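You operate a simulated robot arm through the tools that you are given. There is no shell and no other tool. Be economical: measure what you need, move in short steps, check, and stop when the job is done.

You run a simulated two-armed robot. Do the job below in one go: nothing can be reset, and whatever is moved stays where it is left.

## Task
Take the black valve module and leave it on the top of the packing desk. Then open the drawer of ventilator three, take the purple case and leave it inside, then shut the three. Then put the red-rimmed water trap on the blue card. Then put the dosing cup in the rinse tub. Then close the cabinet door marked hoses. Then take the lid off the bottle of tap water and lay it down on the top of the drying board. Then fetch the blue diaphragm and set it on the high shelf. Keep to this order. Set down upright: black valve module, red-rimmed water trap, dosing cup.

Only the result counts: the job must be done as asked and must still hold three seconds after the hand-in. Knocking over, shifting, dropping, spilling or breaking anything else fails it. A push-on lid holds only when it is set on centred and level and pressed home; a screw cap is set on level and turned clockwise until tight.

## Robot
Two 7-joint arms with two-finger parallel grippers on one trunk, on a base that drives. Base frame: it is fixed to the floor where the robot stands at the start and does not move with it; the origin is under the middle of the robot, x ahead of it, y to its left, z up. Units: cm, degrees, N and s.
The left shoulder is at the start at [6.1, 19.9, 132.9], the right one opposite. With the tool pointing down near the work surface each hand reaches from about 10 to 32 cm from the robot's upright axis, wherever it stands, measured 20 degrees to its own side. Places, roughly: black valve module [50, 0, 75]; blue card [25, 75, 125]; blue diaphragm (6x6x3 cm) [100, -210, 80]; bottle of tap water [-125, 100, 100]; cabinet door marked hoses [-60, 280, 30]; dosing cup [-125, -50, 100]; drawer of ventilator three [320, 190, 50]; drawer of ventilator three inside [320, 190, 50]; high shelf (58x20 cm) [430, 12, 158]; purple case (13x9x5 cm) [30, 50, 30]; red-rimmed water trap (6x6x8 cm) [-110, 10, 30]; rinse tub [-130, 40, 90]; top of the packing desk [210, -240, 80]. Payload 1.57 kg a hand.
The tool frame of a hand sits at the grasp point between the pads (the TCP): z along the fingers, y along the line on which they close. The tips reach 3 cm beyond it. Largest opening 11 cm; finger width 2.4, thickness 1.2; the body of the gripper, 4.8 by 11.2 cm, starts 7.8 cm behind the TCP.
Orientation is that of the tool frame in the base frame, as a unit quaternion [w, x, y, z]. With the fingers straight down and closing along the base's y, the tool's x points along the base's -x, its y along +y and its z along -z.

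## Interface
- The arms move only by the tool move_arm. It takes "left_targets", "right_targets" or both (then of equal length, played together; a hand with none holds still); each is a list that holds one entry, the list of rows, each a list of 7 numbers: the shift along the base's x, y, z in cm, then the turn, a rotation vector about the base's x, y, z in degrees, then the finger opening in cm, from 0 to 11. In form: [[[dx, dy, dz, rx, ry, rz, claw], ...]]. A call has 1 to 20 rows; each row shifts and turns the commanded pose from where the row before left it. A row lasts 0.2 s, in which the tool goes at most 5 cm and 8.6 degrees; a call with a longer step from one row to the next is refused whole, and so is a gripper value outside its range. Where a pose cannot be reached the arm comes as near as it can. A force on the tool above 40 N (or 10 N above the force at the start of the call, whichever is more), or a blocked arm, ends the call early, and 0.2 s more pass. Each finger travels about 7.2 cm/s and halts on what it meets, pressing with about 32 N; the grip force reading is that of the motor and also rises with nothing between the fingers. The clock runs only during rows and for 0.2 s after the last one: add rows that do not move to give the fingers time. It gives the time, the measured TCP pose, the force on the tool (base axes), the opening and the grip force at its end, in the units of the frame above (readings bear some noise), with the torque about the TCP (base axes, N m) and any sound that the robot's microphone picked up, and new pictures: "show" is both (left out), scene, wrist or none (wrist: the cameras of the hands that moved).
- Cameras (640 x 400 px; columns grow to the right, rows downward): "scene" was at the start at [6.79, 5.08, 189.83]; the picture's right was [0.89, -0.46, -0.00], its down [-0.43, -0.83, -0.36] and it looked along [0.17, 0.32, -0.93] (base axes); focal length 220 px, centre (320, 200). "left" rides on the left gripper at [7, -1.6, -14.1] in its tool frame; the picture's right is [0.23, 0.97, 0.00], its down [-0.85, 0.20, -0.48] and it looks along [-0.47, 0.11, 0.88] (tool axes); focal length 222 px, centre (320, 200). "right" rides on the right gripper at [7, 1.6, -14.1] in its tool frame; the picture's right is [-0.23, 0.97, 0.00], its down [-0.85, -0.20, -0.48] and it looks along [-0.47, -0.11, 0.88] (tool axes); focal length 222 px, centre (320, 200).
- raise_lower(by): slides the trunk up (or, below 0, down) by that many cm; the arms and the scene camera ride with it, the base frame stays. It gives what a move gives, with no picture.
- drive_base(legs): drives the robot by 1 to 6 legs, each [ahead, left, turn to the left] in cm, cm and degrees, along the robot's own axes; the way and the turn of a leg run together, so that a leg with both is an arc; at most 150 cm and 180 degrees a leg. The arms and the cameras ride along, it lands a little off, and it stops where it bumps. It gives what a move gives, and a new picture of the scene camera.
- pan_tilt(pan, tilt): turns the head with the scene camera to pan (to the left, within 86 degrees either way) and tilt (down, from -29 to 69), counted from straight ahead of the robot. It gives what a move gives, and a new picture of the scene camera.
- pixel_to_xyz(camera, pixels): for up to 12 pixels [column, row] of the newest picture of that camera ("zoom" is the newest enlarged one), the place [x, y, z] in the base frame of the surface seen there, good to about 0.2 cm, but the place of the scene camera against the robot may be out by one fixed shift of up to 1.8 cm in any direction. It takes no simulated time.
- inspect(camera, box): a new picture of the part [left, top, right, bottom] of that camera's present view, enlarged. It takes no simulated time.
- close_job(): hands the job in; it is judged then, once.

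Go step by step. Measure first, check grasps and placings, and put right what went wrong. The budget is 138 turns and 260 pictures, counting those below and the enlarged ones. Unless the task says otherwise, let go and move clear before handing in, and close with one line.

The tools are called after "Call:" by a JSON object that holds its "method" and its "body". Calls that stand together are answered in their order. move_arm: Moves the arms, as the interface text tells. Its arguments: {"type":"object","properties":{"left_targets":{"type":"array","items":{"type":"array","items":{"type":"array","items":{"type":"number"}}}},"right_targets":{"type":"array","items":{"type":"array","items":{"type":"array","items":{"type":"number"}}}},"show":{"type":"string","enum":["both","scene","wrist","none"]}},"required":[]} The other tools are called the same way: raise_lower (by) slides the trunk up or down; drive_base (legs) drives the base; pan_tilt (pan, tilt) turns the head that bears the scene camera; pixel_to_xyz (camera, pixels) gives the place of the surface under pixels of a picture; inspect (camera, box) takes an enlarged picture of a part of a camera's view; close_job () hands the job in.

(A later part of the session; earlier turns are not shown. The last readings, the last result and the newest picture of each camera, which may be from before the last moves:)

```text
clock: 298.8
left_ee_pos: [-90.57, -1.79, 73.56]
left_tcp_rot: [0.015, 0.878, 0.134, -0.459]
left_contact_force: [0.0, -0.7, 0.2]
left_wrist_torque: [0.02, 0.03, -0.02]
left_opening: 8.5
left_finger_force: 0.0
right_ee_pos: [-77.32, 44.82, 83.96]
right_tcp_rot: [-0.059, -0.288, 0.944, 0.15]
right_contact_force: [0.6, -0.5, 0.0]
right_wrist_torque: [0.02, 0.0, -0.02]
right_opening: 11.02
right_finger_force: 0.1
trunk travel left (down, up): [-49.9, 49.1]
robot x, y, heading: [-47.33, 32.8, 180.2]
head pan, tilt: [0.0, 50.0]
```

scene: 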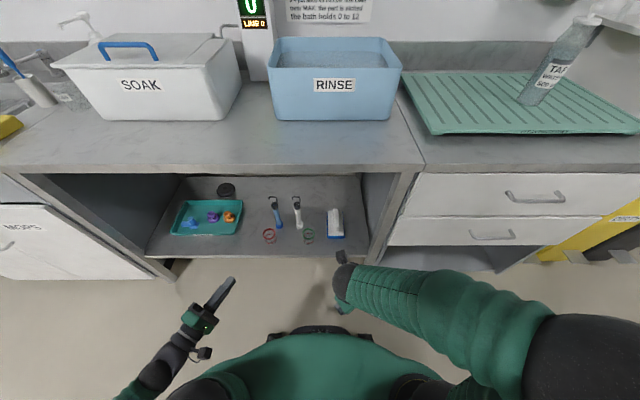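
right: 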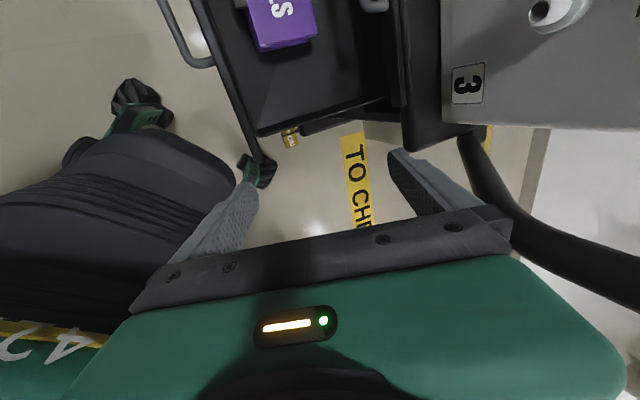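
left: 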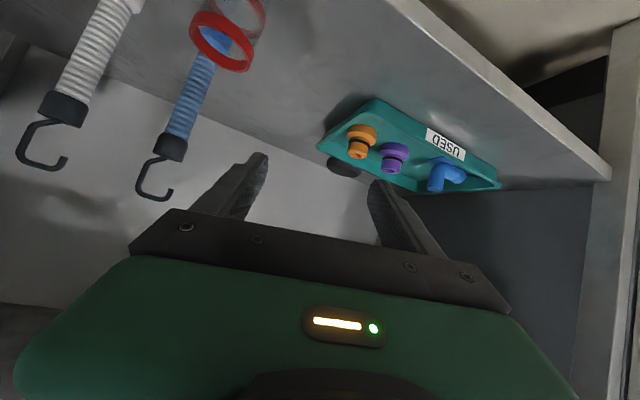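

Call:
{"method": "move_arm", "body": {"left_targets": [[[2, 1.5, -3, 0, 0, -5.3, 8.5], [2, 1.5, -3, 0, 0, -5.2, 8.5], [0, 1.5, -4, 0, 0, 0, 8.5], [0, 1.5, -4, 0, 0, 0, 8.5], [0, 1.5, -4, 0, 0, 0, 8.5], [0, 1.5, -4, 0, 0, 0, 8.5], [0, 1.5, -4, 0, 0, 0, 8.5], [-2, 0.9, -3, 0, 0, 0, 8.5], [-3, 0, -2, 0, 0, 0, 8.5], [-3, 0, 0, 0, 0, 0, 8.5], [0, 0, 0, 0, 0, 0, 8.5]]], "show": "wrist"}}

```text
clock: 301.2
left_ee_pos: [-94.41, 3.98, 43.16]
left_tcp_rot: [-0.032, 0.887, 0.053, -0.458]
left_contact_force: [0.5, 0.4, 0.6]
left_wrist_torque: [0.0, -0.01, 0.0]
left_opening: 8.46
left_finger_force: 0.1
left hand out of reach, approached as far as the arm can: row 5, 6, 7, 8
right_ee_pos: [-77.11, 44.82, 83.84]
right_tcp_rot: [-0.058, -0.287, 0.944, 0.149]
right_contact_force: [0.1, 0.5, -0.7]
right_wrist_torque: [-0.01, 0.02, 0.03]
right_opening: 11.02
right_finger_force: 0.2
trunk travel left (down, up): [-49.9, 49.1]
robot x, y, heading: [-47.17, 32.61, 179.9]
head pan, tilt: [0.0, 50.0]
```

left: 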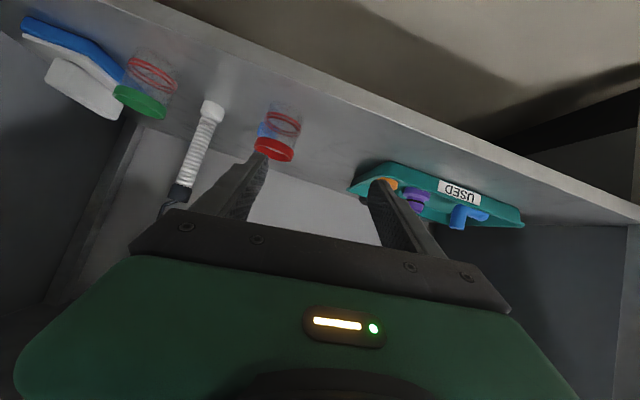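

The arm can't come further toward the centre, so I shift the base 5.6 cm to the right instead.

Call:
{"method": "drive_base", "body": {"legs": [[0, -5.6, 0]]}}

Call:
{"method": "move_arm", "body": {"left_targets": [[[-2.3, 0, -0.8, 0, 0, 0, 8.5], [-2.3, 0, -0.8, 0, 0, 0, 8.5], [0, 0, 0, 0, 0, 0, 8.5]]], "show": "wrist"}}

```text
clock: 302.2
left_ee_pos: [-94.27, 8.34, 42.45]
left_tcp_rot: [-0.041, 0.887, 0.057, -0.457]
left_contact_force: [0.3, -1.0, -0.7]
left_wrist_torque: [0.09, -0.01, -0.08]
left_opening: 8.49
left_finger_force: 0.1
right_ee_pos: [-77.45, 48.3, 84.05]
right_tcp_rot: [-0.055, -0.288, 0.943, 0.159]
right_contact_force: [0.7, -1.6, 0.5]
right_wrist_torque: [0.12, -0.04, -0.05]
right_opening: 11.02
right_finger_force: 0.0
trunk travel left (down, up): [-49.9, 49.1]
robot x, y, heading: [-47.0, 37.85, 180.0]
head pan, tilt: [0.0, 50.0]
```

scene: 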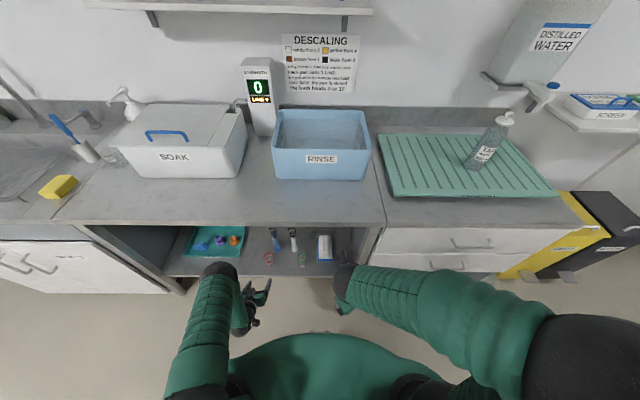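

```text
clock: 303.0
left_ee_pos: [-98.72, 8.9, 41.54]
left_tcp_rot: [-0.034, 0.887, 0.053, -0.458]
left_contact_force: [-0.3, 0.6, -0.8]
left_wrist_torque: [0.0, -0.01, -0.03]
left_opening: 8.51
left_finger_force: 0.1
right_ee_pos: [-77.28, 49.52, 83.86]
right_tcp_rot: [-0.058, -0.288, 0.944, 0.152]
right_contact_force: [-0.6, 0.2, -0.4]
right_wrist_torque: [0.0, 0.02, -0.03]
right_opening: 11.0
right_finger_force: 0.0
trunk travel left (down, up): [-49.9, 49.1]
robot x, y, heading: [-46.88, 38.01, 179.8]
head pan, tilt: [0.0, 50.0]
```

left: 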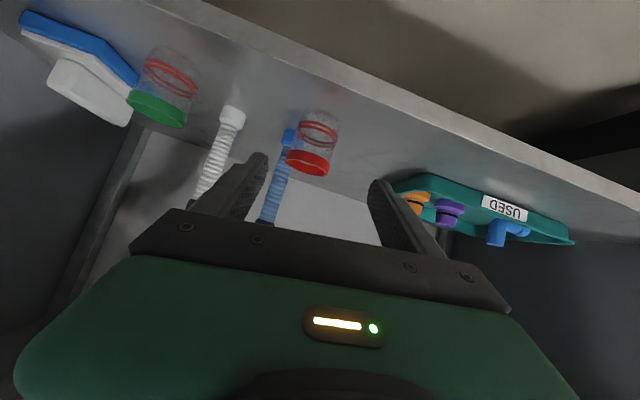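

It now reaches. I continue along the axis to the trap.

Call:
{"method": "move_arm", "body": {"left_targets": [[[-2.36, 0.14, -1.46, 0, 0, 0, 8.5], [-2.36, 0.14, -1.46, 0, 0, 0, 8.5], [-2.36, 0.14, -1.46, 0, 0, 0, 8.5], [-2.36, 0.14, -1.46, 0, 0, 0, 8.5], [-2.36, 0.14, -1.46, 0, 0, 0, 8.5], [0, 0, 0, 0, 0, 0, 8.5]]], "show": "wrist"}}

```text
clock: 304.0
left_ee_pos: [-121.82, 5.86, 51.87]
left_tcp_rot: [-0.009, 0.825, 0.032, -0.564]
left_contact_force: [-0.6, 0.3, 1.2]
left_wrist_torque: [0.03, -0.03, 0.0]
left_opening: 8.49
left_finger_force: 0.1
left hand out of reach, approached as far as the arm can: row 5
right_ee_pos: [-77.19, 50.34, 83.76]
right_tcp_rot: [-0.057, -0.286, 0.945, 0.147]
right_contact_force: [0.3, 0.2, 0.5]
right_wrist_torque: [0.0, -0.03, -0.01]
right_opening: 11.0
right_finger_force: 0.0
trunk travel left (down, up): [-49.9, 49.1]
robot x, y, heading: [-47.05, 38.4, 179.9]
head pan, tilt: [0.0, 50.0]
stopped in row 5 (left hand): the arm was blocked; the commanded pose is now the measured one
```

left: 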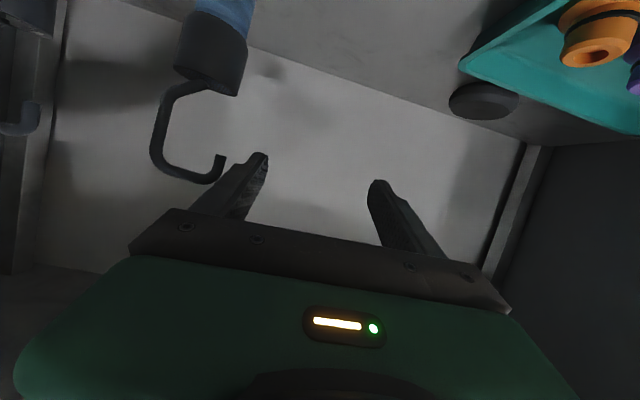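

The arm over-stretched at the last step and jumped up over the trap without force. I withdraw straight back and check the brush and trap.

Call:
{"method": "move_arm", "body": {"left_targets": [[[4, 0, 0, 0, 0, 0, 8.5], [4, 0, 0, 0, 0, 0, 8.5], [4, 0, 0, 0, 0, 0, 8.5], [4, 0, -1, 0, 7, 0, 8.5], [4, 0, -1, 0, 7, 0, 8.5], [4, 1, -1, 0, 0, 0, 8.5], [0, 0, 0, 0, 0, 0, 8.5]]], "show": "wrist"}}

```text
clock: 305.8
left_ee_pos: [-100.24, 5.43, 50.96]
left_tcp_rot: [-0.016, 0.734, 0.027, -0.679]
left_contact_force: [0.3, -0.4, 0.4]
left_wrist_torque: [0.01, 0.0, 0.01]
left_opening: 8.52
left_finger_force: 0.0
left hand out of reach, approached as far as the arm can: row 6
right_ee_pos: [-77.07, 50.02, 83.78]
right_tcp_rot: [-0.058, -0.285, 0.945, 0.149]
right_contact_force: [-0.4, -0.1, -0.1]
right_wrist_torque: [-0.02, -0.01, 0.01]
right_opening: 10.99
right_finger_force: 0.1
trunk travel left (down, up): [-49.9, 49.1]
robot x, y, heading: [-47.06, 37.86, 179.9]
head pan, tilt: [0.0, 50.0]
stopped in row 7 (left hand): the arm was blocked; the commanded pose is now the measured one
```

left: 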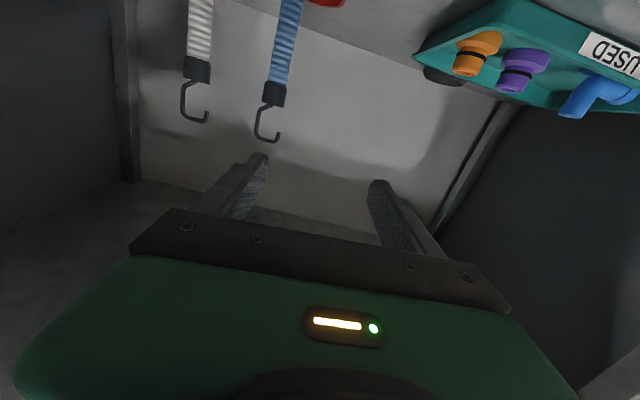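

Brush and trap are still standing. I re-pitch the hand, lower the trunk 8 cm for reach, and look once more.

Call:
{"method": "move_arm", "body": {"left_targets": [[[1.5, 0.5, 0.5, 0, -8, 0, 8.5], [1.5, 1, 0.5, 0, -8, 0, 8.5], [0.5, 1, 0.5, 0, -8, 0, 8.5], [0, 1, 0, 0, -8, 0, 8.5], [0, 0, 0, 0, 0, 0, 8.5]]], "show": "none"}}

Call:
{"method": "raise_lower", "body": {"by": -8}}

Call:
{"method": "move_arm", "body": {"left_targets": [[[0, 0, 0, 0, 0, 0, 8.5]]], "show": "wrist"}}

```text
clock: 307.0
left_ee_pos: [-96.37, 7.79, 52.37]
left_tcp_rot: [-0.012, 0.894, 0.03, -0.447]
left_contact_force: [0.1, 0.6, -0.1]
left_wrist_torque: [0.0, 0.03, 0.02]
left_opening: 8.5
left_finger_force: 0.0
left hand out of reach, approached as far as the arm can: row 2, 3, 4
right_ee_pos: [-77.12, 49.99, 83.83]
right_tcp_rot: [-0.058, -0.286, 0.945, 0.149]
right_contact_force: [0.6, -0.3, 0.0]
right_wrist_torque: [-0.02, -0.01, -0.01]
right_opening: 10.97
right_finger_force: 0.0
trunk travel left (down, up): [-49.9, 49.1]
robot x, y, heading: [-47.37, 37.92, 179.7]
head pan, tilt: [0.0, 50.0]
```

```text
clock: 308.1
left_ee_pos: [-96.42, 7.79, 44.26]
left_tcp_rot: [-0.013, 0.893, 0.03, -0.448]
left_contact_force: [0.0, 0.6, 0.4]
left_wrist_torque: [0.04, -0.02, 0.0]
left_opening: 8.5
left_finger_force: 0.0
right_ee_pos: [-77.08, 50.21, 75.73]
right_tcp_rot: [-0.056, -0.287, 0.945, 0.15]
right_contact_force: [-0.4, 0.0, -0.6]
right_wrist_torque: [-0.02, -0.02, 0.01]
right_opening: 11.01
right_finger_force: 0.0
trunk travel left (down, up): [-41.9, 57.1]
robot x, y, heading: [-47.42, 38.31, 179.5]
head pan, tilt: [0.0, 50.0]
```

```text
clock: 308.6
left_ee_pos: [-96.37, 7.7, 44.33]
left_tcp_rot: [-0.013, 0.893, 0.03, -0.448]
left_contact_force: [-0.2, 0.7, 0.5]
left_wrist_torque: [0.0, 0.03, -0.02]
left_opening: 8.49
left_finger_force: 0.1
right_ee_pos: [-77.1, 50.09, 75.72]
right_tcp_rot: [-0.056, -0.287, 0.945, 0.149]
right_contact_force: [-0.2, 0.9, 0.4]
right_wrist_torque: [0.01, 0.01, -0.02]
right_opening: 10.99
right_finger_force: 0.1
trunk travel left (down, up): [-41.9, 57.1]
robot x, y, heading: [-47.2, 38.38, 180.0]
head pan, tilt: [0.0, 50.0]
```

left: 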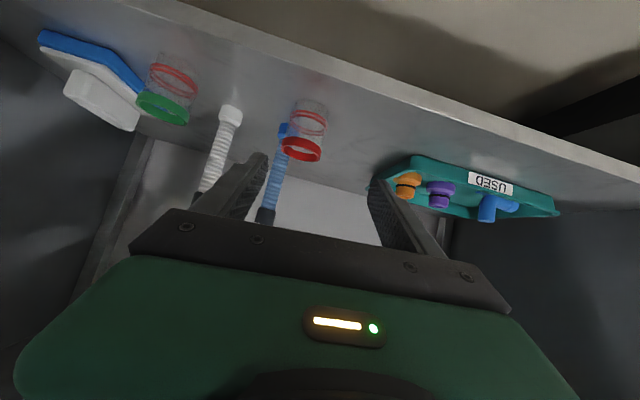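

Call:
{"method": "move_arm", "body": {"left_targets": [[[-2.35, 0.5, -1.67, 0, 0, 0, 8.5], [-2.35, 0.5, -1.67, 0, 0, 0, 8.5], [-2.35, 0.5, -1.67, 0, 0, 0, 8.5], [-2.35, 0.4, -1.67, 0, 0, 0, 8.5], [0, 0, 0, 0, 0, 0, 8.5]]], "show": "wrist"}}

```text
clock: 309.8
left_ee_pos: [-106.01, 8.8, 37.81]
left_tcp_rot: [-0.017, 0.894, 0.029, -0.447]
left_contact_force: [0.1, 0.6, 1.0]
left_wrist_torque: [-0.02, -0.04, -0.01]
left_opening: 8.51
left_finger_force: 0.1
left hand out of reach, approached as far as the arm can: row 2, 3
right_ee_pos: [-77.15, 50.04, 75.8]
right_tcp_rot: [-0.057, -0.285, 0.945, 0.149]
right_contact_force: [-0.5, 0.6, 0.2]
right_wrist_torque: [0.01, 0.01, 0.02]
right_opening: 10.98
right_finger_force: 0.0
trunk travel left (down, up): [-41.9, 57.1]
robot x, y, heading: [-47.06, 37.95, 179.8]
head pan, tilt: [0.0, 50.0]
```

left: 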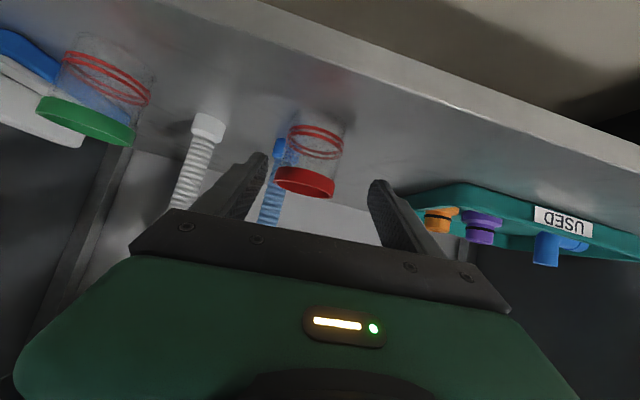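

The trap is between the fingers' line. I go the last 5.5 cm and close gently.

Call:
{"method": "move_arm", "body": {"left_targets": [[[-1.6, 0.3, -1.2, 0, 0, 0, 8.5], [-1.6, 0.2, -1.2, 0, 0, 0, 8.5], [-1.3, 0, -1.1, 0, 0, 0, 8.5], [0, 0, 0, 0, 0, 0, 8.5], [0, 0, 0, 0, 0, 0, 7], [0, 0, 0, 0, 0, 0, 6], [0, 0, 0, 0, 0, 0, 5], [0, 0, 0, 0, 0, 0, 4.5], [0, 0, 0, 0, 0, 0, 4.5]]], "show": "wrist"}}

```text
clock: 311.8
left_ee_pos: [-110.46, 9.12, 34.3]
left_tcp_rot: [-0.013, 0.894, 0.03, -0.447]
left_contact_force: [0.0, -0.4, 1.9]
left_wrist_torque: [-0.01, 0.0, -0.02]
left_opening: 4.92
left_finger_force: 32.1
right_ee_pos: [-77.13, 50.16, 75.79]
right_tcp_rot: [-0.058, -0.286, 0.945, 0.149]
right_contact_force: [0.4, 0.1, -0.7]
right_wrist_torque: [-0.04, -0.02, -0.04]
right_opening: 10.98
right_finger_force: 0.1
trunk travel left (down, up): [-41.9, 57.1]
robot x, y, heading: [-47.07, 38.38, 180.1]
head pan, tilt: [0.0, 50.0]
```

left: 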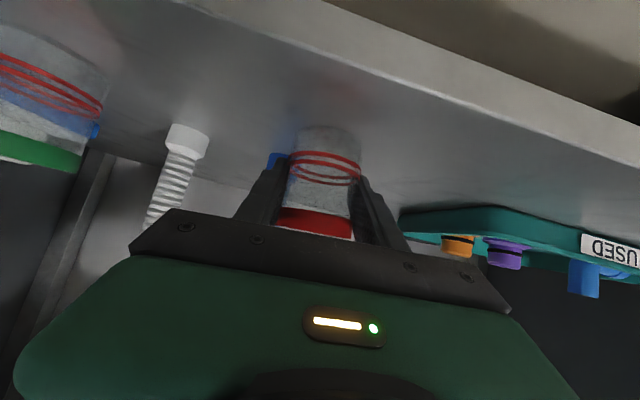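

The trap is gripped at 4.9 cm. I lift, draw it out, carry it round by the open floor to face the stand, and raise the trunk.

Call:
{"method": "move_arm", "body": {"left_targets": [[[0, 0, 1.5, 0, 0, 0, 4.5], [0, 0, 1.5, 0, 0, 0, 4.5], [2.5, 0, 0.5, 0, 0, 0, 4.5], [2.5, 0, 0.5, 0, 0, 0, 4.5], [2.5, 0, 0.5, 0, 0, 0, 4.5], [2.5, 0, 0.5, 0, 0, 0, 4.5], [2.5, 0, 0.5, 0, 0, 0, 4.5], [2, 0, 0, 0, 0, 0, 4.5], [0, 0, 0, 0, 0, 0, 4.5]]], "show": "none"}}

Call:
{"method": "drive_base", "body": {"legs": [[-8, 0, 0], [0, -115, 0], [0, 0, 180], [0, -108, 0]]}}

Call:
{"method": "raise_lower", "body": {"by": 40}}

Call:
{"method": "raise_lower", "body": {"by": 16}}

```text
clock: 313.8
left_ee_pos: [-96.17, 7.91, 39.64]
left_tcp_rot: [-0.018, 0.894, 0.028, -0.447]
left_contact_force: [-0.3, -0.9, -0.1]
left_wrist_torque: [0.0, -0.02, 0.03]
left_opening: 4.91
left_finger_force: 31.9
left hand out of reach, approached as far as the arm can: row 4, 6
right_ee_pos: [-77.19, 50.23, 75.84]
right_tcp_rot: [-0.057, -0.286, 0.945, 0.149]
right_contact_force: [0.8, -1.0, 0.3]
right_wrist_torque: [0.0, 0.05, 0.03]
right_opening: 10.99
right_finger_force: 0.0
trunk travel left (down, up): [-41.9, 57.1]
robot x, y, heading: [-47.56, 38.14, 180.1]
head pan, tilt: [0.0, 50.0]
```

```text
clock: 332.6
left_ee_pos: [7.86, 75.22, 39.53]
left_tcp_rot: [0.447, -0.017, 0.894, -0.025]
left_contact_force: [0.8, -0.5, -0.4]
left_wrist_torque: [0.02, -0.02, 0.01]
left_opening: 4.91
left_finger_force: 32.2
right_ee_pos: [-12.33, 33.72, 75.82]
right_tcp_rot: [0.15, 0.949, 0.273, 0.055]
right_contact_force: [0.5, 0.0, 0.6]
right_wrist_torque: [0.02, -0.02, 0.0]
right_opening: 10.98
right_finger_force: 0.1
trunk travel left (down, up): [-41.9, 57.1]
robot x, y, heading: [-42.12, 46.38, -1.8]
head pan, tilt: [0.0, 50.0]
```

scene: 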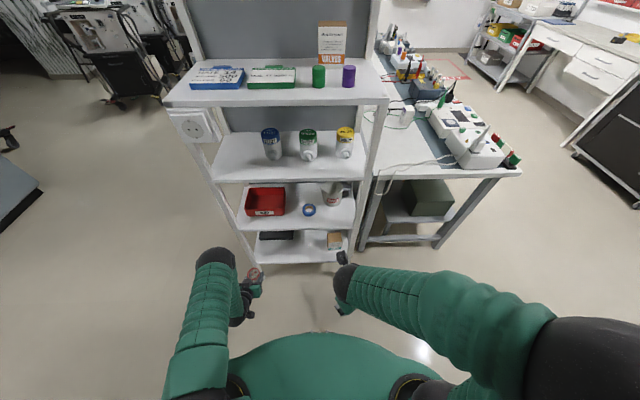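

```text
clock: 336.5
left_ee_pos: [7.87, 75.36, 79.65]
left_tcp_rot: [0.447, -0.016, 0.894, -0.024]
left_contact_force: [0.5, 0.5, -0.1]
left_wrist_torque: [0.03, -0.03, 0.03]
left_opening: 4.88
left_finger_force: 31.9
right_ee_pos: [-12.36, 33.68, 115.82]
right_tcp_rot: [0.15, 0.948, 0.274, 0.056]
right_contact_force: [0.0, -0.5, 0.7]
right_wrist_torque: [0.02, 0.01, 0.01]
right_opening: 10.98
right_finger_force: 0.0
trunk travel left (down, up): [-81.9, 17.1]
robot x, y, heading: [-42.18, 46.45, -1.6]
head pan, tilt: [0.0, 50.0]
```

```text
clock: 338.3
left_ee_pos: [7.83, 75.33, 95.52]
left_tcp_rot: [0.446, -0.017, 0.894, -0.023]
left_contact_force: [-0.1, -0.5, -0.2]
left_wrist_torque: [0.0, -0.02, 0.0]
left_opening: 4.92
left_finger_force: 32.2
right_ee_pos: [-12.4, 33.68, 131.91]
right_tcp_rot: [0.149, 0.949, 0.273, 0.056]
right_contact_force: [-1.3, -0.8, -0.5]
right_wrist_torque: [0.0, 0.01, -0.01]
right_opening: 11.01
right_finger_force: 0.1
trunk travel left (down, up): [-97.9, 1.1]
robot x, y, heading: [-42.27, 46.63, -1.8]
head pan, tilt: [0.0, 50.0]
```

The trap hangs well. I back 12 cm, stretch and raise the hand to z≈126.

Call:
{"method": "drive_base", "body": {"legs": [[-12, 0, 1.7]]}}

Call:
{"method": "move_arm", "body": {"left_targets": [[[4, 0, 0, 0, 0, 0, 4.5], [4, 0, 0, 0, 0, 0, 4.5], [4, 0, 2, 0, 0, 0, 4.5], [0, -0.5, 4, 0, 0, 0, 4.5], [0, -0.5, 4, 0, 0, 0, 4.5], [0, -0.5, 4, 0, 0, 0, 4.5], [0, -0.5, 4, 0, 0, 0, 4.5], [0, -0.5, 4, 0, 0, 0, 4.5], [0, -0.5, 4, 0, 0, 0, 4.5], [0, -0.5, 4, 0, 0, 0, 4.5], [0, 0, 2, 0, 0, 0, 4.5], [0, 0, 0, 0, 0, 0, 4.5]]], "show": "wrist"}}

```text
clock: 339.5
left_ee_pos: [-4.5, 76.96, 95.33]
left_tcp_rot: [0.445, -0.031, 0.895, -0.016]
left_contact_force: [0.9, -0.9, -0.1]
left_wrist_torque: [0.01, 0.04, 0.02]
left_opening: 4.9
left_finger_force: 32.0
right_ee_pos: [-23.14, 34.84, 131.62]
right_tcp_rot: [0.147, 0.945, 0.288, 0.054]
right_contact_force: [0.8, 0.6, -1.6]
right_wrist_torque: [-0.01, 0.01, -0.02]
right_opening: 11.02
right_finger_force: 0.0
trunk travel left (down, up): [-97.9, 1.1]
robot x, y, heading: [-54.64, 46.43, 0.5]
head pan, tilt: [0.0, 50.0]
```

scene: 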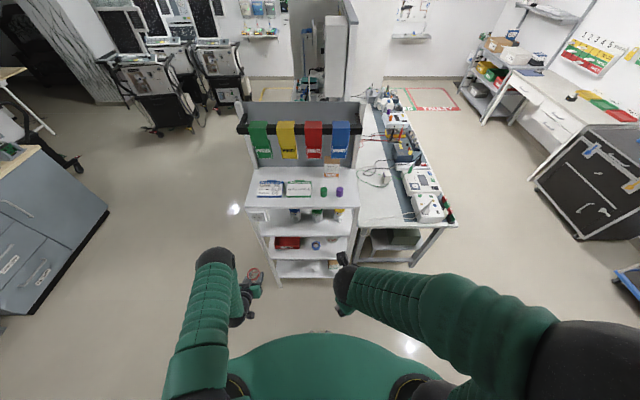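

```text
clock: 342.1
left_ee_pos: [6.65, 73.36, 127.5]
left_tcp_rot: [0.449, -0.03, 0.893, -0.017]
left_contact_force: [0.2, -0.1, -1.0]
left_wrist_torque: [0.02, 0.0, -0.01]
left_opening: 4.88
left_finger_force: 32.6
right_ee_pos: [-24.33, 34.65, 131.91]
right_tcp_rot: [0.148, 0.944, 0.287, 0.059]
right_contact_force: [-0.3, 0.0, -0.1]
right_wrist_torque: [0.0, 0.02, -0.01]
right_opening: 11.0
right_finger_force: 0.1
trunk travel left (down, up): [-97.9, 1.1]
robot x, y, heading: [-54.03, 46.61, -0.1]
head pan, tilt: [0.0, 50.0]
```

left: 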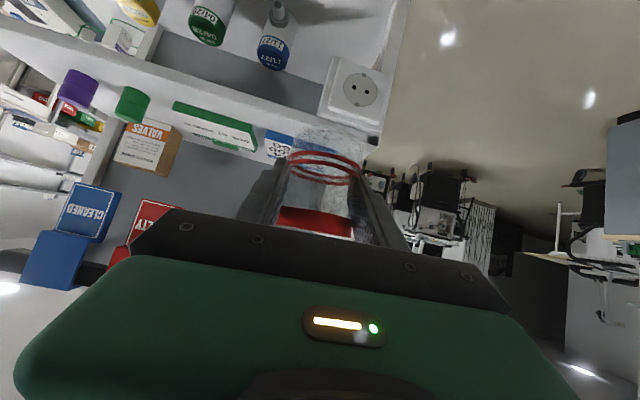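

Call:
{"method": "pixel_to_xyz", "body": {"camera": "left", "pixels": [[268, 140], [285, 138], [270, 155], [230, 135], [250, 120], [320, 148], [180, 105]]}}

Call:
{"method": "pixel_to_xyz", "body": {"camera": "scene", "pixels": [[270, 188], [259, 195], [282, 195], [260, 181], [283, 181], [300, 188], [322, 190], [262, 135]]}}

```text
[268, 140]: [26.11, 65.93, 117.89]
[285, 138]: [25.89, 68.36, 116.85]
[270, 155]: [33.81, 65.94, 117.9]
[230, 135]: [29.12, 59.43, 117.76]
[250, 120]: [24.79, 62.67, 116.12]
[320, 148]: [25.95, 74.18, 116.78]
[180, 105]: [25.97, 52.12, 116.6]
```

```text
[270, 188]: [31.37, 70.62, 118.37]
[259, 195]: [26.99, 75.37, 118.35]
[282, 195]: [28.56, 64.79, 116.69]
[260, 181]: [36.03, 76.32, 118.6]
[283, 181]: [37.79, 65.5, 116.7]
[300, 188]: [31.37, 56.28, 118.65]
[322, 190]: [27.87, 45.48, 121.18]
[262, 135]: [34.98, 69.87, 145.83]
```

The card spans x 26–35, y 65–77, top z 117.9. I drive 12 cm ahead.

Call:
{"method": "drive_base", "body": {"legs": [[12, 0, 0]]}}

```text
clock: 343.4
left_ee_pos: [17.42, 73.35, 128.1]
left_tcp_rot: [0.453, -0.031, 0.891, -0.017]
left_contact_force: [0.1, 0.1, -0.3]
left_wrist_torque: [-0.01, 0.03, 0.02]
left_opening: 4.91
left_finger_force: 32.2
right_ee_pos: [-13.79, 34.7, 132.27]
right_tcp_rot: [0.15, 0.944, 0.287, 0.064]
right_contact_force: [0.1, -0.2, -0.5]
right_wrist_torque: [0.01, 0.01, 0.0]
right_opening: 10.98
right_finger_force: 0.1
trunk travel left (down, up): [-97.9, 1.1]
robot x, y, heading: [-42.34, 46.73, -0.0]
head pan, tilt: [0.0, 50.0]
```

scene: 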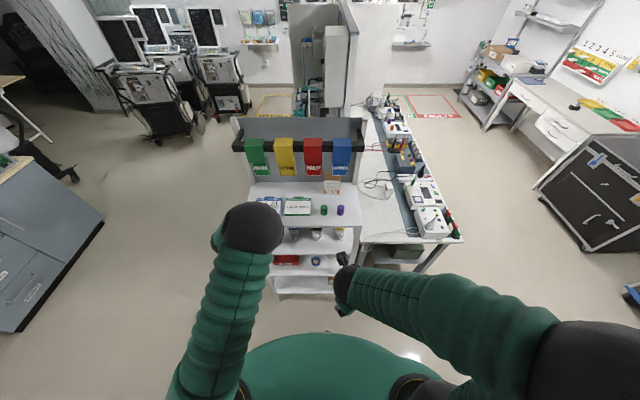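

Call:
{"method": "move_arm", "body": {"left_targets": [[[3, -0.6, 0, 0, 0, 0, 4.5], [3, -0.6, 0, 0, 0, 0, 4.5], [3, -0.6, 0, 0, 0, 0, 4.5], [2.3, -0.5, 0, 0, 0, 0, 4.5], [0, 0, -2, 0, 0, 0, 4.5], [0, 0, -1.5, 0, 0, 0, 4.5], [0, 0, 0, 0, 0, 0, 4.5]]], "show": "wrist"}}

Call:
{"method": "pixel_to_xyz", "body": {"camera": "left", "pixels": [[265, 150], [250, 170], [285, 130], [330, 120], [380, 150]]}}

```text
clock: 345.0
left_ee_pos: [29.76, 70.87, 123.93]
left_tcp_rot: [0.449, -0.03, 0.893, -0.016]
left_contact_force: [0.0, -0.8, -0.1]
left_wrist_torque: [-0.02, -0.02, 0.01]
left_opening: 4.89
left_finger_force: 32.0
right_ee_pos: [-12.61, 34.78, 132.01]
right_tcp_rot: [0.149, 0.944, 0.288, 0.06]
right_contact_force: [0.4, 0.7, 0.8]
right_wrist_torque: [-0.01, 0.02, -0.01]
right_opening: 11.01
right_finger_force: 0.1
trunk travel left (down, up): [-97.9, 1.1]
robot x, y, heading: [-42.48, 46.74, 0.0]
head pan, tilt: [0.0, 50.0]
```

left: 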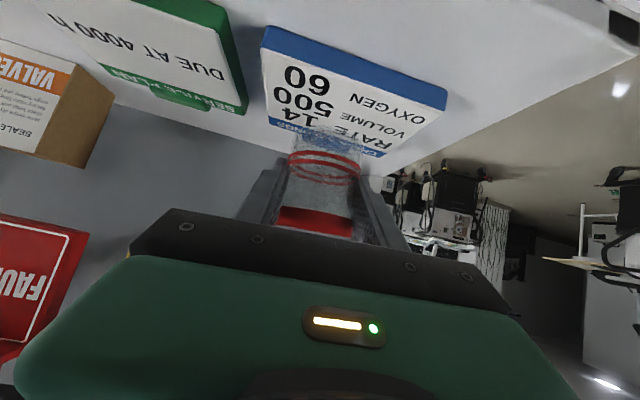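

```text
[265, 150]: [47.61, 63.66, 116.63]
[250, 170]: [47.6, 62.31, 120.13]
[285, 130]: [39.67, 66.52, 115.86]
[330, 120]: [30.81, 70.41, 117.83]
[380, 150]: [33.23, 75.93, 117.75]
```

The trap is over the card, which surrounds px (330,120). I lower 1.8 cm and release.

Call:
{"method": "move_arm", "body": {"left_targets": [[[-0.5, 0, -1.2, 0, 0, 0, 4.5], [0, 0, -0.4, 0, 0, 0, 4.5], [0, 0, -0.2, 0, 0, 0, 4.5], [0, 0, 0, 0, 0, 0, 4.5], [0, 0, 0, 0, 0, 0, 6], [0, 0, 0, 0, 0, 0, 8], [0, 0, 0, 0, 0, 0, 8.5], [0, 0, 0, 0, 0, 0, 8.5], [-2, 0, 1.5, 0, 0, 0, 8.5], [-3, 0, 2.2, 0, 0, 0, 8.5], [-3, 0, 2.2, 0, 0, 0, 8.5], [-3, 0, 2.2, 0, 0, 0, 8.5], [0, 0, 0, 0, 0, 0, 8.5]]], "show": "wrist"}}

```text
clock: 347.5
left_ee_pos: [17.82, 79.86, 129.94]
left_tcp_rot: [0.448, -0.1, 0.888, 0.019]
left_contact_force: [-0.1, 0.2, 0.3]
left_wrist_torque: [0.05, 0.03, 0.0]
left_opening: 8.5
left_finger_force: 0.0
right_ee_pos: [-12.77, 34.91, 132.49]
right_tcp_rot: [0.15, 0.944, 0.286, 0.059]
right_contact_force: [0.2, 0.2, -0.4]
right_wrist_torque: [-0.03, -0.04, 0.01]
right_opening: 11.03
right_finger_force: 0.2
trunk travel left (down, up): [-97.9, 1.1]
robot x, y, heading: [-42.69, 46.92, 0.1]
head pan, tilt: [0.0, 50.0]
stopped in row 12 (left hand): the arm was blocked; the commanded pose is now the measured one
```

left: 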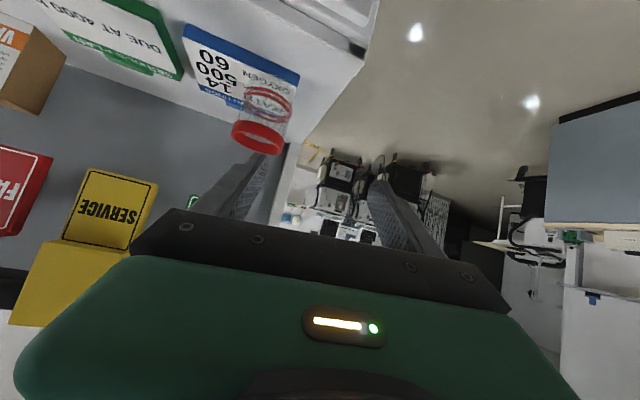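

The trap stands on the blue card. Now I turn to the counter and drive to the dosing cup.

Call:
{"method": "drive_base", "body": {"legs": [[0, 0, 90], [0, 0, 90], [0, 78, 0]]}}

Call:
{"method": "inspect", "body": {"camera": "scene", "box": [160, 60, 480, 260]}}

```text
clock: 359.3
left_ee_pos: [-106.15, -61.53, 129.68]
left_tcp_rot: [0.013, 0.889, 0.083, -0.449]
left_contact_force: [0.4, 1.1, 0.1]
left_wrist_torque: [-0.05, 0.01, 0.0]
left_opening: 8.52
left_finger_force: 0.0
right_ee_pos: [-74.1, -17.87, 131.85]
right_tcp_rot: [-0.057, -0.272, 0.949, 0.148]
right_contact_force: [0.7, 0.0, 0.8]
right_wrist_torque: [-0.02, -0.02, 0.0]
right_opening: 10.98
right_finger_force: 0.1
trunk travel left (down, up): [-97.9, 1.1]
robot x, y, heading: [-44.75, -31.01, 178.3]
head pan, tilt: [0.0, 50.0]
```

scene: 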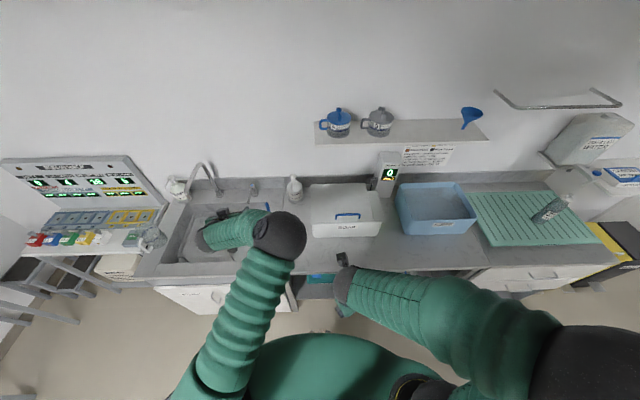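

```text
2.00 times, centred on (320, 160) of scene
```

zoom: 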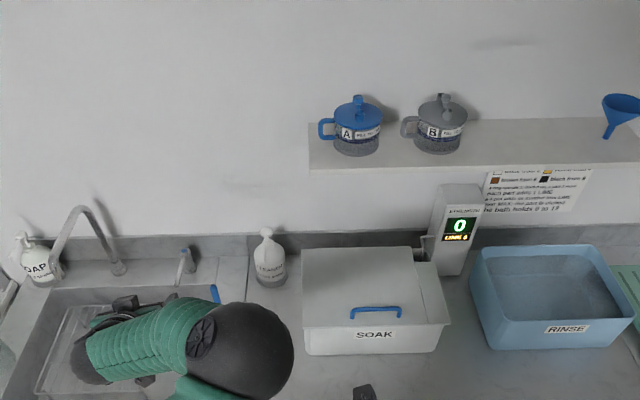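

The left arm hides the cup. I turn the left tool to vertical, pulling back a little, and look with its camera.

Call:
{"method": "move_arm", "body": {"left_targets": [[[1, 1, -1, 0, -7.6, 0, 9], [1, 1, -1, 0, -7.6, 0, 10], [1, 1, -1, 0, -7.6, 0, 11], [1, 1, -1, 0, -7.6, 0, 11], [1, 1, -1, 0, -7.6, 0, 11], [1, 1, -1, 0, -7.6, 0, 11], [1, 1, -1, 0, -7.4, 0, 11], [0, 0, 0, 0, 0, 0, 11]]], "show": "wrist"}}

```text
clock: 361.1
left_ee_pos: [-99.19, -55.23, 122.68]
left_tcp_rot: [0.048, 0.996, 0.071, -0.004]
left_contact_force: [-0.5, 0.3, 1.0]
left_wrist_torque: [0.03, 0.01, 0.0]
left_opening: 11.02
left_finger_force: 0.0
right_ee_pos: [-74.11, -18.42, 132.02]
right_tcp_rot: [-0.057, -0.272, 0.949, 0.15]
right_contact_force: [0.0, 0.3, 0.1]
right_wrist_torque: [0.0, -0.02, -0.01]
right_opening: 11.0
right_finger_force: 0.0
trunk travel left (down, up): [-97.9, 1.1]
robot x, y, heading: [-44.47, -31.14, 178.5]
head pan, tilt: [0.0, 50.0]
```

left: 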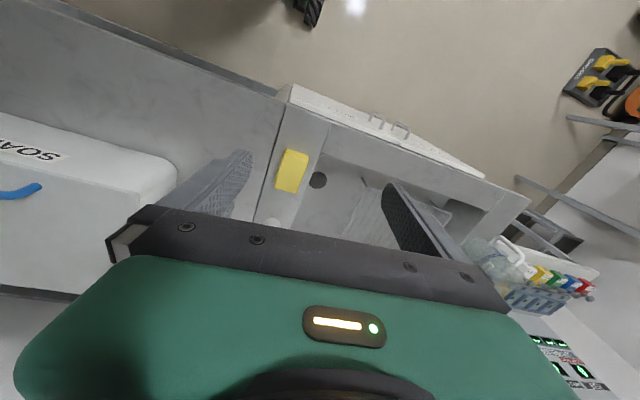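

The cup lies further back, under the hand. I drive 12 cm ahead and extend so it comes into view.

Call:
{"method": "drive_base", "body": {"legs": [[12, 0, 1.6]]}}

Call:
{"method": "move_arm", "body": {"left_targets": [[[-2.5, 2, 0, 0, 0, 0, 11], [-2.5, 1.5, 0, -5, 0, 0, 11], [-2, 1.5, 0, 0, 0, 7, 11], [0, 0, 0, 0, 0, 0, 11]]], "show": "wrist"}}

```text
clock: 362.4
left_ee_pos: [-109.41, -56.46, 123.1]
left_tcp_rot: [0.046, 0.995, 0.084, -0.01]
left_contact_force: [0.7, 0.2, 1.0]
left_wrist_torque: [0.04, 0.03, -0.01]
left_opening: 11.0
left_finger_force: 0.0
right_ee_pos: [-85.07, -18.98, 132.22]
right_tcp_rot: [-0.063, -0.284, 0.945, 0.151]
right_contact_force: [0.0, -0.2, -0.2]
right_wrist_torque: [-0.04, 0.02, 0.0]
right_opening: 11.01
right_finger_force: 0.0
trunk travel left (down, up): [-97.9, 1.1]
robot x, y, heading: [-56.77, -31.33, 180.1]
head pan, tilt: [0.0, 50.0]
```

scene: 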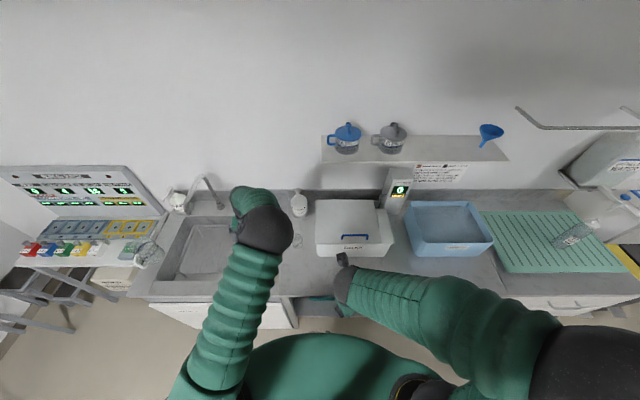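

```text
clock: 363.4
left_ee_pos: [-117.72, -51.54, 122.37]
left_tcp_rot: [0.092, 0.985, 0.145, -0.002]
left_contact_force: [0.4, 0.2, -0.1]
left_wrist_torque: [0.02, 0.01, -0.01]
left_opening: 11.0
left_finger_force: 0.1
right_ee_pos: [-86.76, -19.01, 131.77]
right_tcp_rot: [-0.059, -0.285, 0.945, 0.149]
right_contact_force: [-0.4, 0.6, 0.2]
right_wrist_torque: [-0.02, -0.02, 0.03]
right_opening: 11.0
right_finger_force: 0.1
trunk travel left (down, up): [-97.9, 1.1]
robot x, y, heading: [-56.63, -30.82, 179.8]
head pan, tilt: [0.0, 50.0]
```

left: 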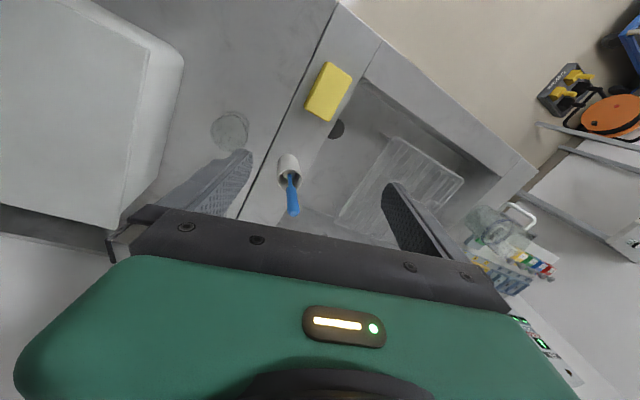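

The transparent dosing cup is at px (230,130), between the SOAK tub and the brush holder. I measure it and correct the hand's tilt.

Call:
{"method": "pixel_to_xyz", "body": {"camera": "left", "pixels": [[212, 128], [247, 130], [230, 112], [232, 150], [230, 130], [222, 140], [288, 165], [250, 100], [200, 150], [170, 80], [165, 140]]}}

Call:
{"method": "inspect", "body": {"camera": "left", "box": [180, 80, 340, 200]}}

Call:
{"method": "move_arm", "body": {"left_targets": [[[0, 2, 0, 5.3, 0, 0, 11], [0, 2, 0, 5.3, 0, 0, 11], [0, 1, 0, 0, 0, -8.3, 11], [0, 1, 0, 0, 0, -8.3, 11], [0, 0, 0, 0, 0, 0, 11]]], "show": "none"}}

```text
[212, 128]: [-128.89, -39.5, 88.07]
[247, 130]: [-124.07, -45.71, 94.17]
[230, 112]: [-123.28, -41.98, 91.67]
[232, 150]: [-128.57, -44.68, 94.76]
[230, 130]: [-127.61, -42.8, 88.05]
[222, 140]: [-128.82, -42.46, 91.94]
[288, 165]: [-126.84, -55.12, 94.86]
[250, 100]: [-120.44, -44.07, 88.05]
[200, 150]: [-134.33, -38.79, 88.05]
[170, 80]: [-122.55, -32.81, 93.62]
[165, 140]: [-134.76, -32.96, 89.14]
```

```text
3.33 times, centred on (260, 140) of left
```

zoom: 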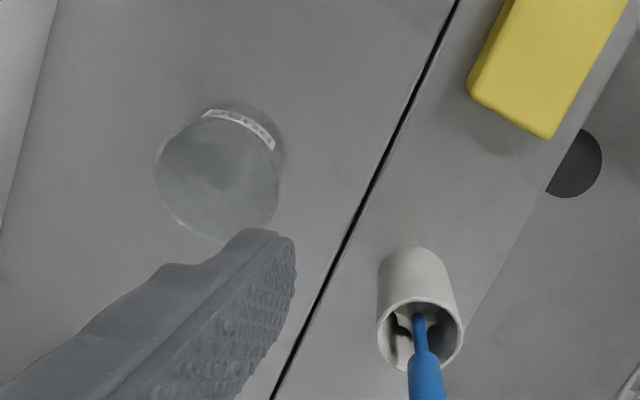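

```text
clock: 364.6
left_ee_pos: [-117.17, -45.42, 122.67]
left_tcp_rot: [0.001, 1.0, -0.001, 0.009]
left_contact_force: [-0.3, 0.1, 0.9]
left_wrist_torque: [-0.01, -0.02, 0.0]
left_opening: 10.99
left_finger_force: 0.2
right_ee_pos: [-86.24, -18.94, 131.88]
right_tcp_rot: [-0.06, -0.285, 0.945, 0.15]
right_contact_force: [0.1, -0.3, 0.0]
right_wrist_torque: [-0.01, 0.0, 0.0]
right_opening: 10.99
right_finger_force: 0.1
trunk travel left (down, up): [-97.9, 1.1]
robot x, y, heading: [-56.74, -30.93, 180.2]
head pan, tilt: [0.0, 50.0]
```

The cup centre is (-126.1,-42.9), radius about 3.3, from z 88 to 94.8. I centre in y, tilt 20° for reach, then drive 6 cm and lower the trunk.

Call:
{"method": "move_arm", "body": {"left_targets": [[[1, 0.9, 0, 0, 7, 0, 11], [1, 0.9, 0, 0, 7, 0, 11], [1, 0.8, 0, 0, 6, 0, 11], [0, 0, 0, 0, 0, 0, 11]]], "show": "none"}}

Call:
{"method": "drive_base", "body": {"legs": [[6, 0, 0]]}}

Call:
{"method": "raise_lower", "body": {"by": -20}}

Call:
{"method": "move_arm", "body": {"left_targets": [[[0, 0, 0, 0, 0, 0, 11]]], "show": "wrist"}}

```text
clock: 365.6
left_ee_pos: [-114.63, -42.83, 122.51]
left_tcp_rot: [0.0, 0.987, -0.001, -0.163]
left_contact_force: [0.3, -0.4, -0.5]
left_wrist_torque: [0.03, 0.01, 0.02]
left_opening: 10.99
left_finger_force: 0.3
right_ee_pos: [-86.53, -19.0, 131.93]
right_tcp_rot: [-0.058, -0.285, 0.945, 0.149]
right_contact_force: [-0.5, 1.0, -0.3]
right_wrist_torque: [0.01, -0.03, 0.01]
right_opening: 11.0
right_finger_force: 0.1
trunk travel left (down, up): [-97.9, 1.1]
robot x, y, heading: [-56.93, -31.04, 179.6]
head pan, tilt: [0.0, 50.0]
```

```text
clock: 366.5
left_ee_pos: [-119.09, -42.9, 123.4]
left_tcp_rot: [0.001, 0.985, 0.001, -0.17]
left_contact_force: [0.8, -0.3, 0.2]
left_wrist_torque: [-0.04, -0.01, 0.01]
left_opening: 11.01
left_finger_force: 0.0
right_ee_pos: [-90.9, -18.91, 132.21]
right_tcp_rot: [-0.066, -0.285, 0.944, 0.153]
right_contact_force: [0.5, 0.3, 0.5]
right_wrist_torque: [0.02, 0.02, 0.05]
right_opening: 11.0
right_finger_force: 0.0
trunk travel left (down, up): [-97.9, 1.1]
robot x, y, heading: [-62.86, -31.43, 180.0]
head pan, tilt: [0.0, 50.0]
```

scene: 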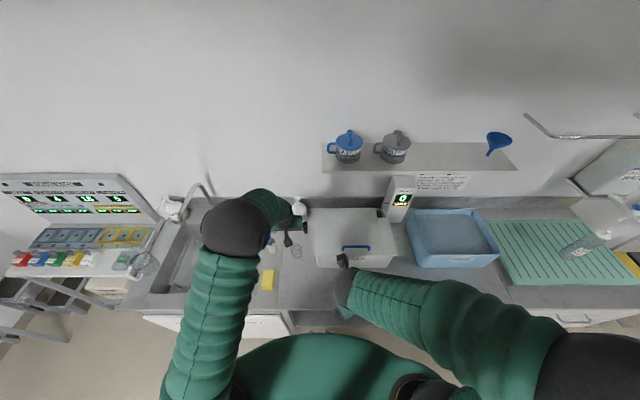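

```text
clock: 368.7
left_ee_pos: [-120.12, -42.76, 102.87]
left_tcp_rot: [0.001, 0.986, 0.0, -0.166]
left_contact_force: [0.4, 0.4, -0.1]
left_wrist_torque: [-0.02, 0.03, 0.04]
left_opening: 10.97
left_finger_force: 0.1
right_ee_pos: [-91.94, -18.93, 112.01]
right_tcp_rot: [-0.061, -0.286, 0.944, 0.15]
right_contact_force: [0.9, 0.3, -0.3]
right_wrist_torque: [-0.02, 0.05, 0.03]
right_opening: 11.0
right_finger_force: 0.0
trunk travel left (down, up): [-77.9, 21.1]
robot x, y, heading: [-62.93, -31.37, 180.1]
head pan, tilt: [0.0, 50.0]
```

```text
clock: 369.1
left_ee_pos: [-120.26, -42.83, 102.78]
left_tcp_rot: [0.001, 0.986, 0.001, -0.164]
left_contact_force: [-0.2, 0.3, 0.2]
left_wrist_torque: [0.02, -0.02, -0.01]
left_opening: 10.97
left_finger_force: 0.0
right_ee_pos: [-92.21, -19.02, 111.84]
right_tcp_rot: [-0.06, -0.286, 0.945, 0.149]
right_contact_force: [0.2, 0.0, 0.0]
right_wrist_torque: [-0.02, -0.01, 0.04]
right_opening: 11.0
right_finger_force: 0.0
trunk travel left (down, up): [-77.9, 21.1]
robot x, y, heading: [-62.76, -31.02, 179.9]
head pan, tilt: [0.0, 50.0]
```

left: 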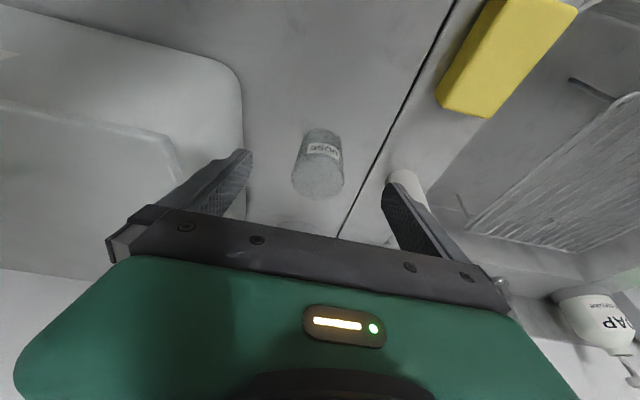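

The DOSE cup is centred between the fingers at (318,165). I go down along the axis and close.

Call:
{"method": "move_arm", "body": {"left_targets": [[[-2, 0, 0, 0, 0, 0, 9.5], [-0.77, 0, -2.2, 0, 0, 0, 9.2], [-0.77, 0, -2.2, 0, 0, 0, 9.2], [-0.77, 0, -2.2, 0, 0, 0, 9.2], [-0.77, 0, -2.2, 0, 0, 0, 9.2], [-0.77, 0, -2.1, 0, 0, 0, 9.2], [0, 0, 0, 0, 0, 0, 9.2], [0, 0, 0, 0, 0, 0, 7], [0, 0, 0, 0, 0, 0, 6], [0, 0, 0, 0, 0, 0, 5], [0, 0, 0, 0, 0, 0, 5]]], "show": "wrist"}}

```text
clock: 371.5
left_ee_pos: [-126.17, -42.92, 91.99]
left_tcp_rot: [0.001, 0.986, 0.001, -0.165]
left_contact_force: [0.8, 0.9, 1.1]
left_wrist_torque: [-0.01, 0.01, -0.03]
left_opening: 6.06
left_finger_force: 32.5
right_ee_pos: [-92.03, -19.01, 112.0]
right_tcp_rot: [-0.061, -0.285, 0.945, 0.151]
right_contact_force: [-0.3, -0.2, 0.7]
right_wrist_torque: [0.01, 0.02, 0.02]
right_opening: 11.01
right_finger_force: 0.0
trunk travel left (down, up): [-77.9, 21.1]
robot x, y, heading: [-62.81, -31.11, 179.7]
head pan, tilt: [0.0, 50.0]
```

left: 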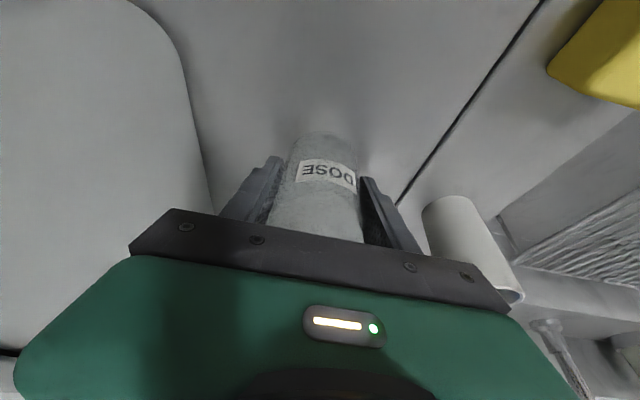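

The cup is held at 6.06 cm. I raise it clear, back off 12 cm and slide over to the rinse tub.

Call:
{"method": "raise_lower", "body": {"by": 20}}

Call:
{"method": "move_arm", "body": {"left_targets": [[[1, 0, 3, 0, 0, 0, 5], [1, 0, 3, 0, 0, 0, 5], [1, 0, 2, 0, 0, 0, 5], [0, 0, 0, 0, 0, 0, 5]]], "show": "none"}}

Call:
{"method": "drive_base", "body": {"legs": [[-10, 0, 0], [0, -84, 0]]}}

Call:
{"method": "move_arm", "body": {"left_targets": [[[0, 0, 0, 0, 0, 0, 5]]], "show": "wrist"}}

```text
clock: 373.7
left_ee_pos: [-126.07, -42.92, 112.03]
left_tcp_rot: [0.001, 0.986, 0.0, -0.164]
left_contact_force: [0.1, 0.2, 0.0]
left_wrist_torque: [-0.02, 0.02, 0.0]
left_opening: 6.04
left_finger_force: 31.8
right_ee_pos: [-92.13, -19.12, 132.01]
right_tcp_rot: [-0.062, -0.285, 0.945, 0.15]
right_contact_force: [0.2, 0.3, -0.3]
right_wrist_torque: [-0.02, -0.02, -0.02]
right_opening: 11.02
right_finger_force: 0.0
trunk travel left (down, up): [-97.9, 1.1]
robot x, y, heading: [-62.72, -31.31, 180.1]
head pan, tilt: [0.0, 50.0]
```

```text
clock: 374.7
left_ee_pos: [-123.09, -43.01, 119.9]
left_tcp_rot: [0.001, 0.986, 0.0, -0.165]
left_contact_force: [0.3, -1.0, 0.2]
left_wrist_torque: [-0.01, 0.0, -0.01]
left_opening: 6.03
left_finger_force: 32.1
right_ee_pos: [-92.27, -19.01, 132.02]
right_tcp_rot: [-0.06, -0.285, 0.945, 0.15]
right_contact_force: [-0.5, -0.1, 0.7]
right_wrist_torque: [0.02, 0.01, 0.0]
right_opening: 11.0
right_finger_force: 0.0
trunk travel left (down, up): [-97.9, 1.1]
robot x, y, heading: [-62.73, -31.06, 180.1]
head pan, tilt: [0.0, 50.0]
```

```text
clock: 379.8
left_ee_pos: [-112.85, 38.51, 119.79]
left_tcp_rot: [-0.001, 0.986, -0.002, -0.165]
left_contact_force: [-0.2, 1.1, -0.2]
left_wrist_torque: [0.01, -0.01, -0.02]
left_opening: 6.05
left_finger_force: 32.0
right_ee_pos: [-81.81, 62.33, 132.06]
right_tcp_rot: [-0.059, -0.282, 0.945, 0.153]
right_contact_force: [-0.7, -1.2, -0.1]
right_wrist_torque: [0.01, 0.0, 0.01]
right_opening: 11.02
right_finger_force: 0.0
trunk travel left (down, up): [-97.9, 1.1]
robot x, y, heading: [-52.51, 50.67, 179.5]
head pan, tilt: [0.0, 50.0]
```

scene: 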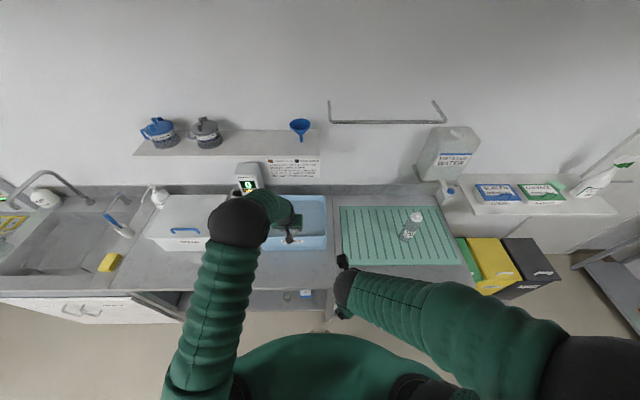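

```text
clock: 380.2
left_ee_pos: [-112.64, 39.45, 120.05]
left_tcp_rot: [0.001, 0.986, -0.004, -0.165]
left_contact_force: [0.4, 0.6, -1.6]
left_wrist_torque: [-0.05, 0.01, 0.01]
left_opening: 6.04
left_finger_force: 32.5
right_ee_pos: [-81.53, 63.21, 131.89]
right_tcp_rot: [-0.061, -0.28, 0.946, 0.15]
right_contact_force: [0.0, 0.4, 0.1]
right_wrist_torque: [-0.03, 0.0, 0.01]
right_opening: 11.0
right_finger_force: 0.1
trunk travel left (down, up): [-97.9, 1.1]
robot x, y, heading: [-52.39, 50.68, 179.7]
head pan, tilt: [0.0, 50.0]
```

left: 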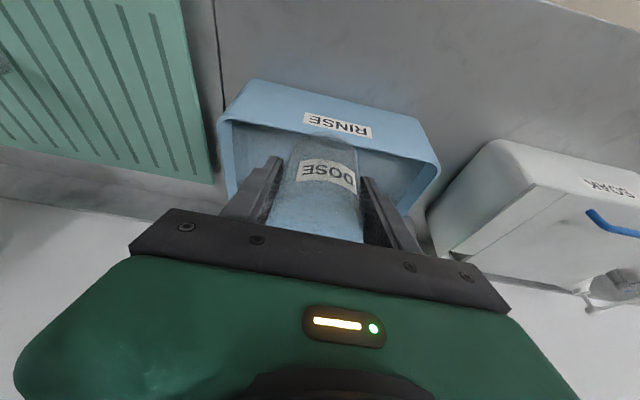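

Over the tub's near wall. I measure the tub's rim and inside.

Call:
{"method": "pixel_to_xyz", "body": {"camera": "left", "pixels": [[225, 118], [440, 160], [250, 80], [425, 130], [240, 150], [390, 160], [270, 140], [230, 185], [400, 195], [380, 150]]}}

Call:
{"method": "pixel_to_xyz", "body": {"camera": "scene", "pixels": [[310, 215], [318, 205], [300, 243], [325, 196], [272, 198], [326, 246], [412, 215], [413, 222], [405, 238], [385, 255], [440, 230]]}}

```text
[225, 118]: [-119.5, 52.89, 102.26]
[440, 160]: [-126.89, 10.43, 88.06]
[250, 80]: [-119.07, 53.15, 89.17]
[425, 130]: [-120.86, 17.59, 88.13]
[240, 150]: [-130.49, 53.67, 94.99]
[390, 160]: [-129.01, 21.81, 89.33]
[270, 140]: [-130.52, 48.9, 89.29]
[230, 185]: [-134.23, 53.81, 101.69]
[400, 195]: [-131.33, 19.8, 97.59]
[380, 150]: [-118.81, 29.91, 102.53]
```

```text
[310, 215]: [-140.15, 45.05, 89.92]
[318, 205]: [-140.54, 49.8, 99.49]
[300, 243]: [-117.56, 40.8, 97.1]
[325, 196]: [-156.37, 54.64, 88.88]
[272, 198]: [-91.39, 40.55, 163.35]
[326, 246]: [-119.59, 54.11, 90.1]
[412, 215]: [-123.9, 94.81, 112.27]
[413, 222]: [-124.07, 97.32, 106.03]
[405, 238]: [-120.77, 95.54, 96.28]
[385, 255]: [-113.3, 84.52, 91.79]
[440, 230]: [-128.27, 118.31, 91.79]
```

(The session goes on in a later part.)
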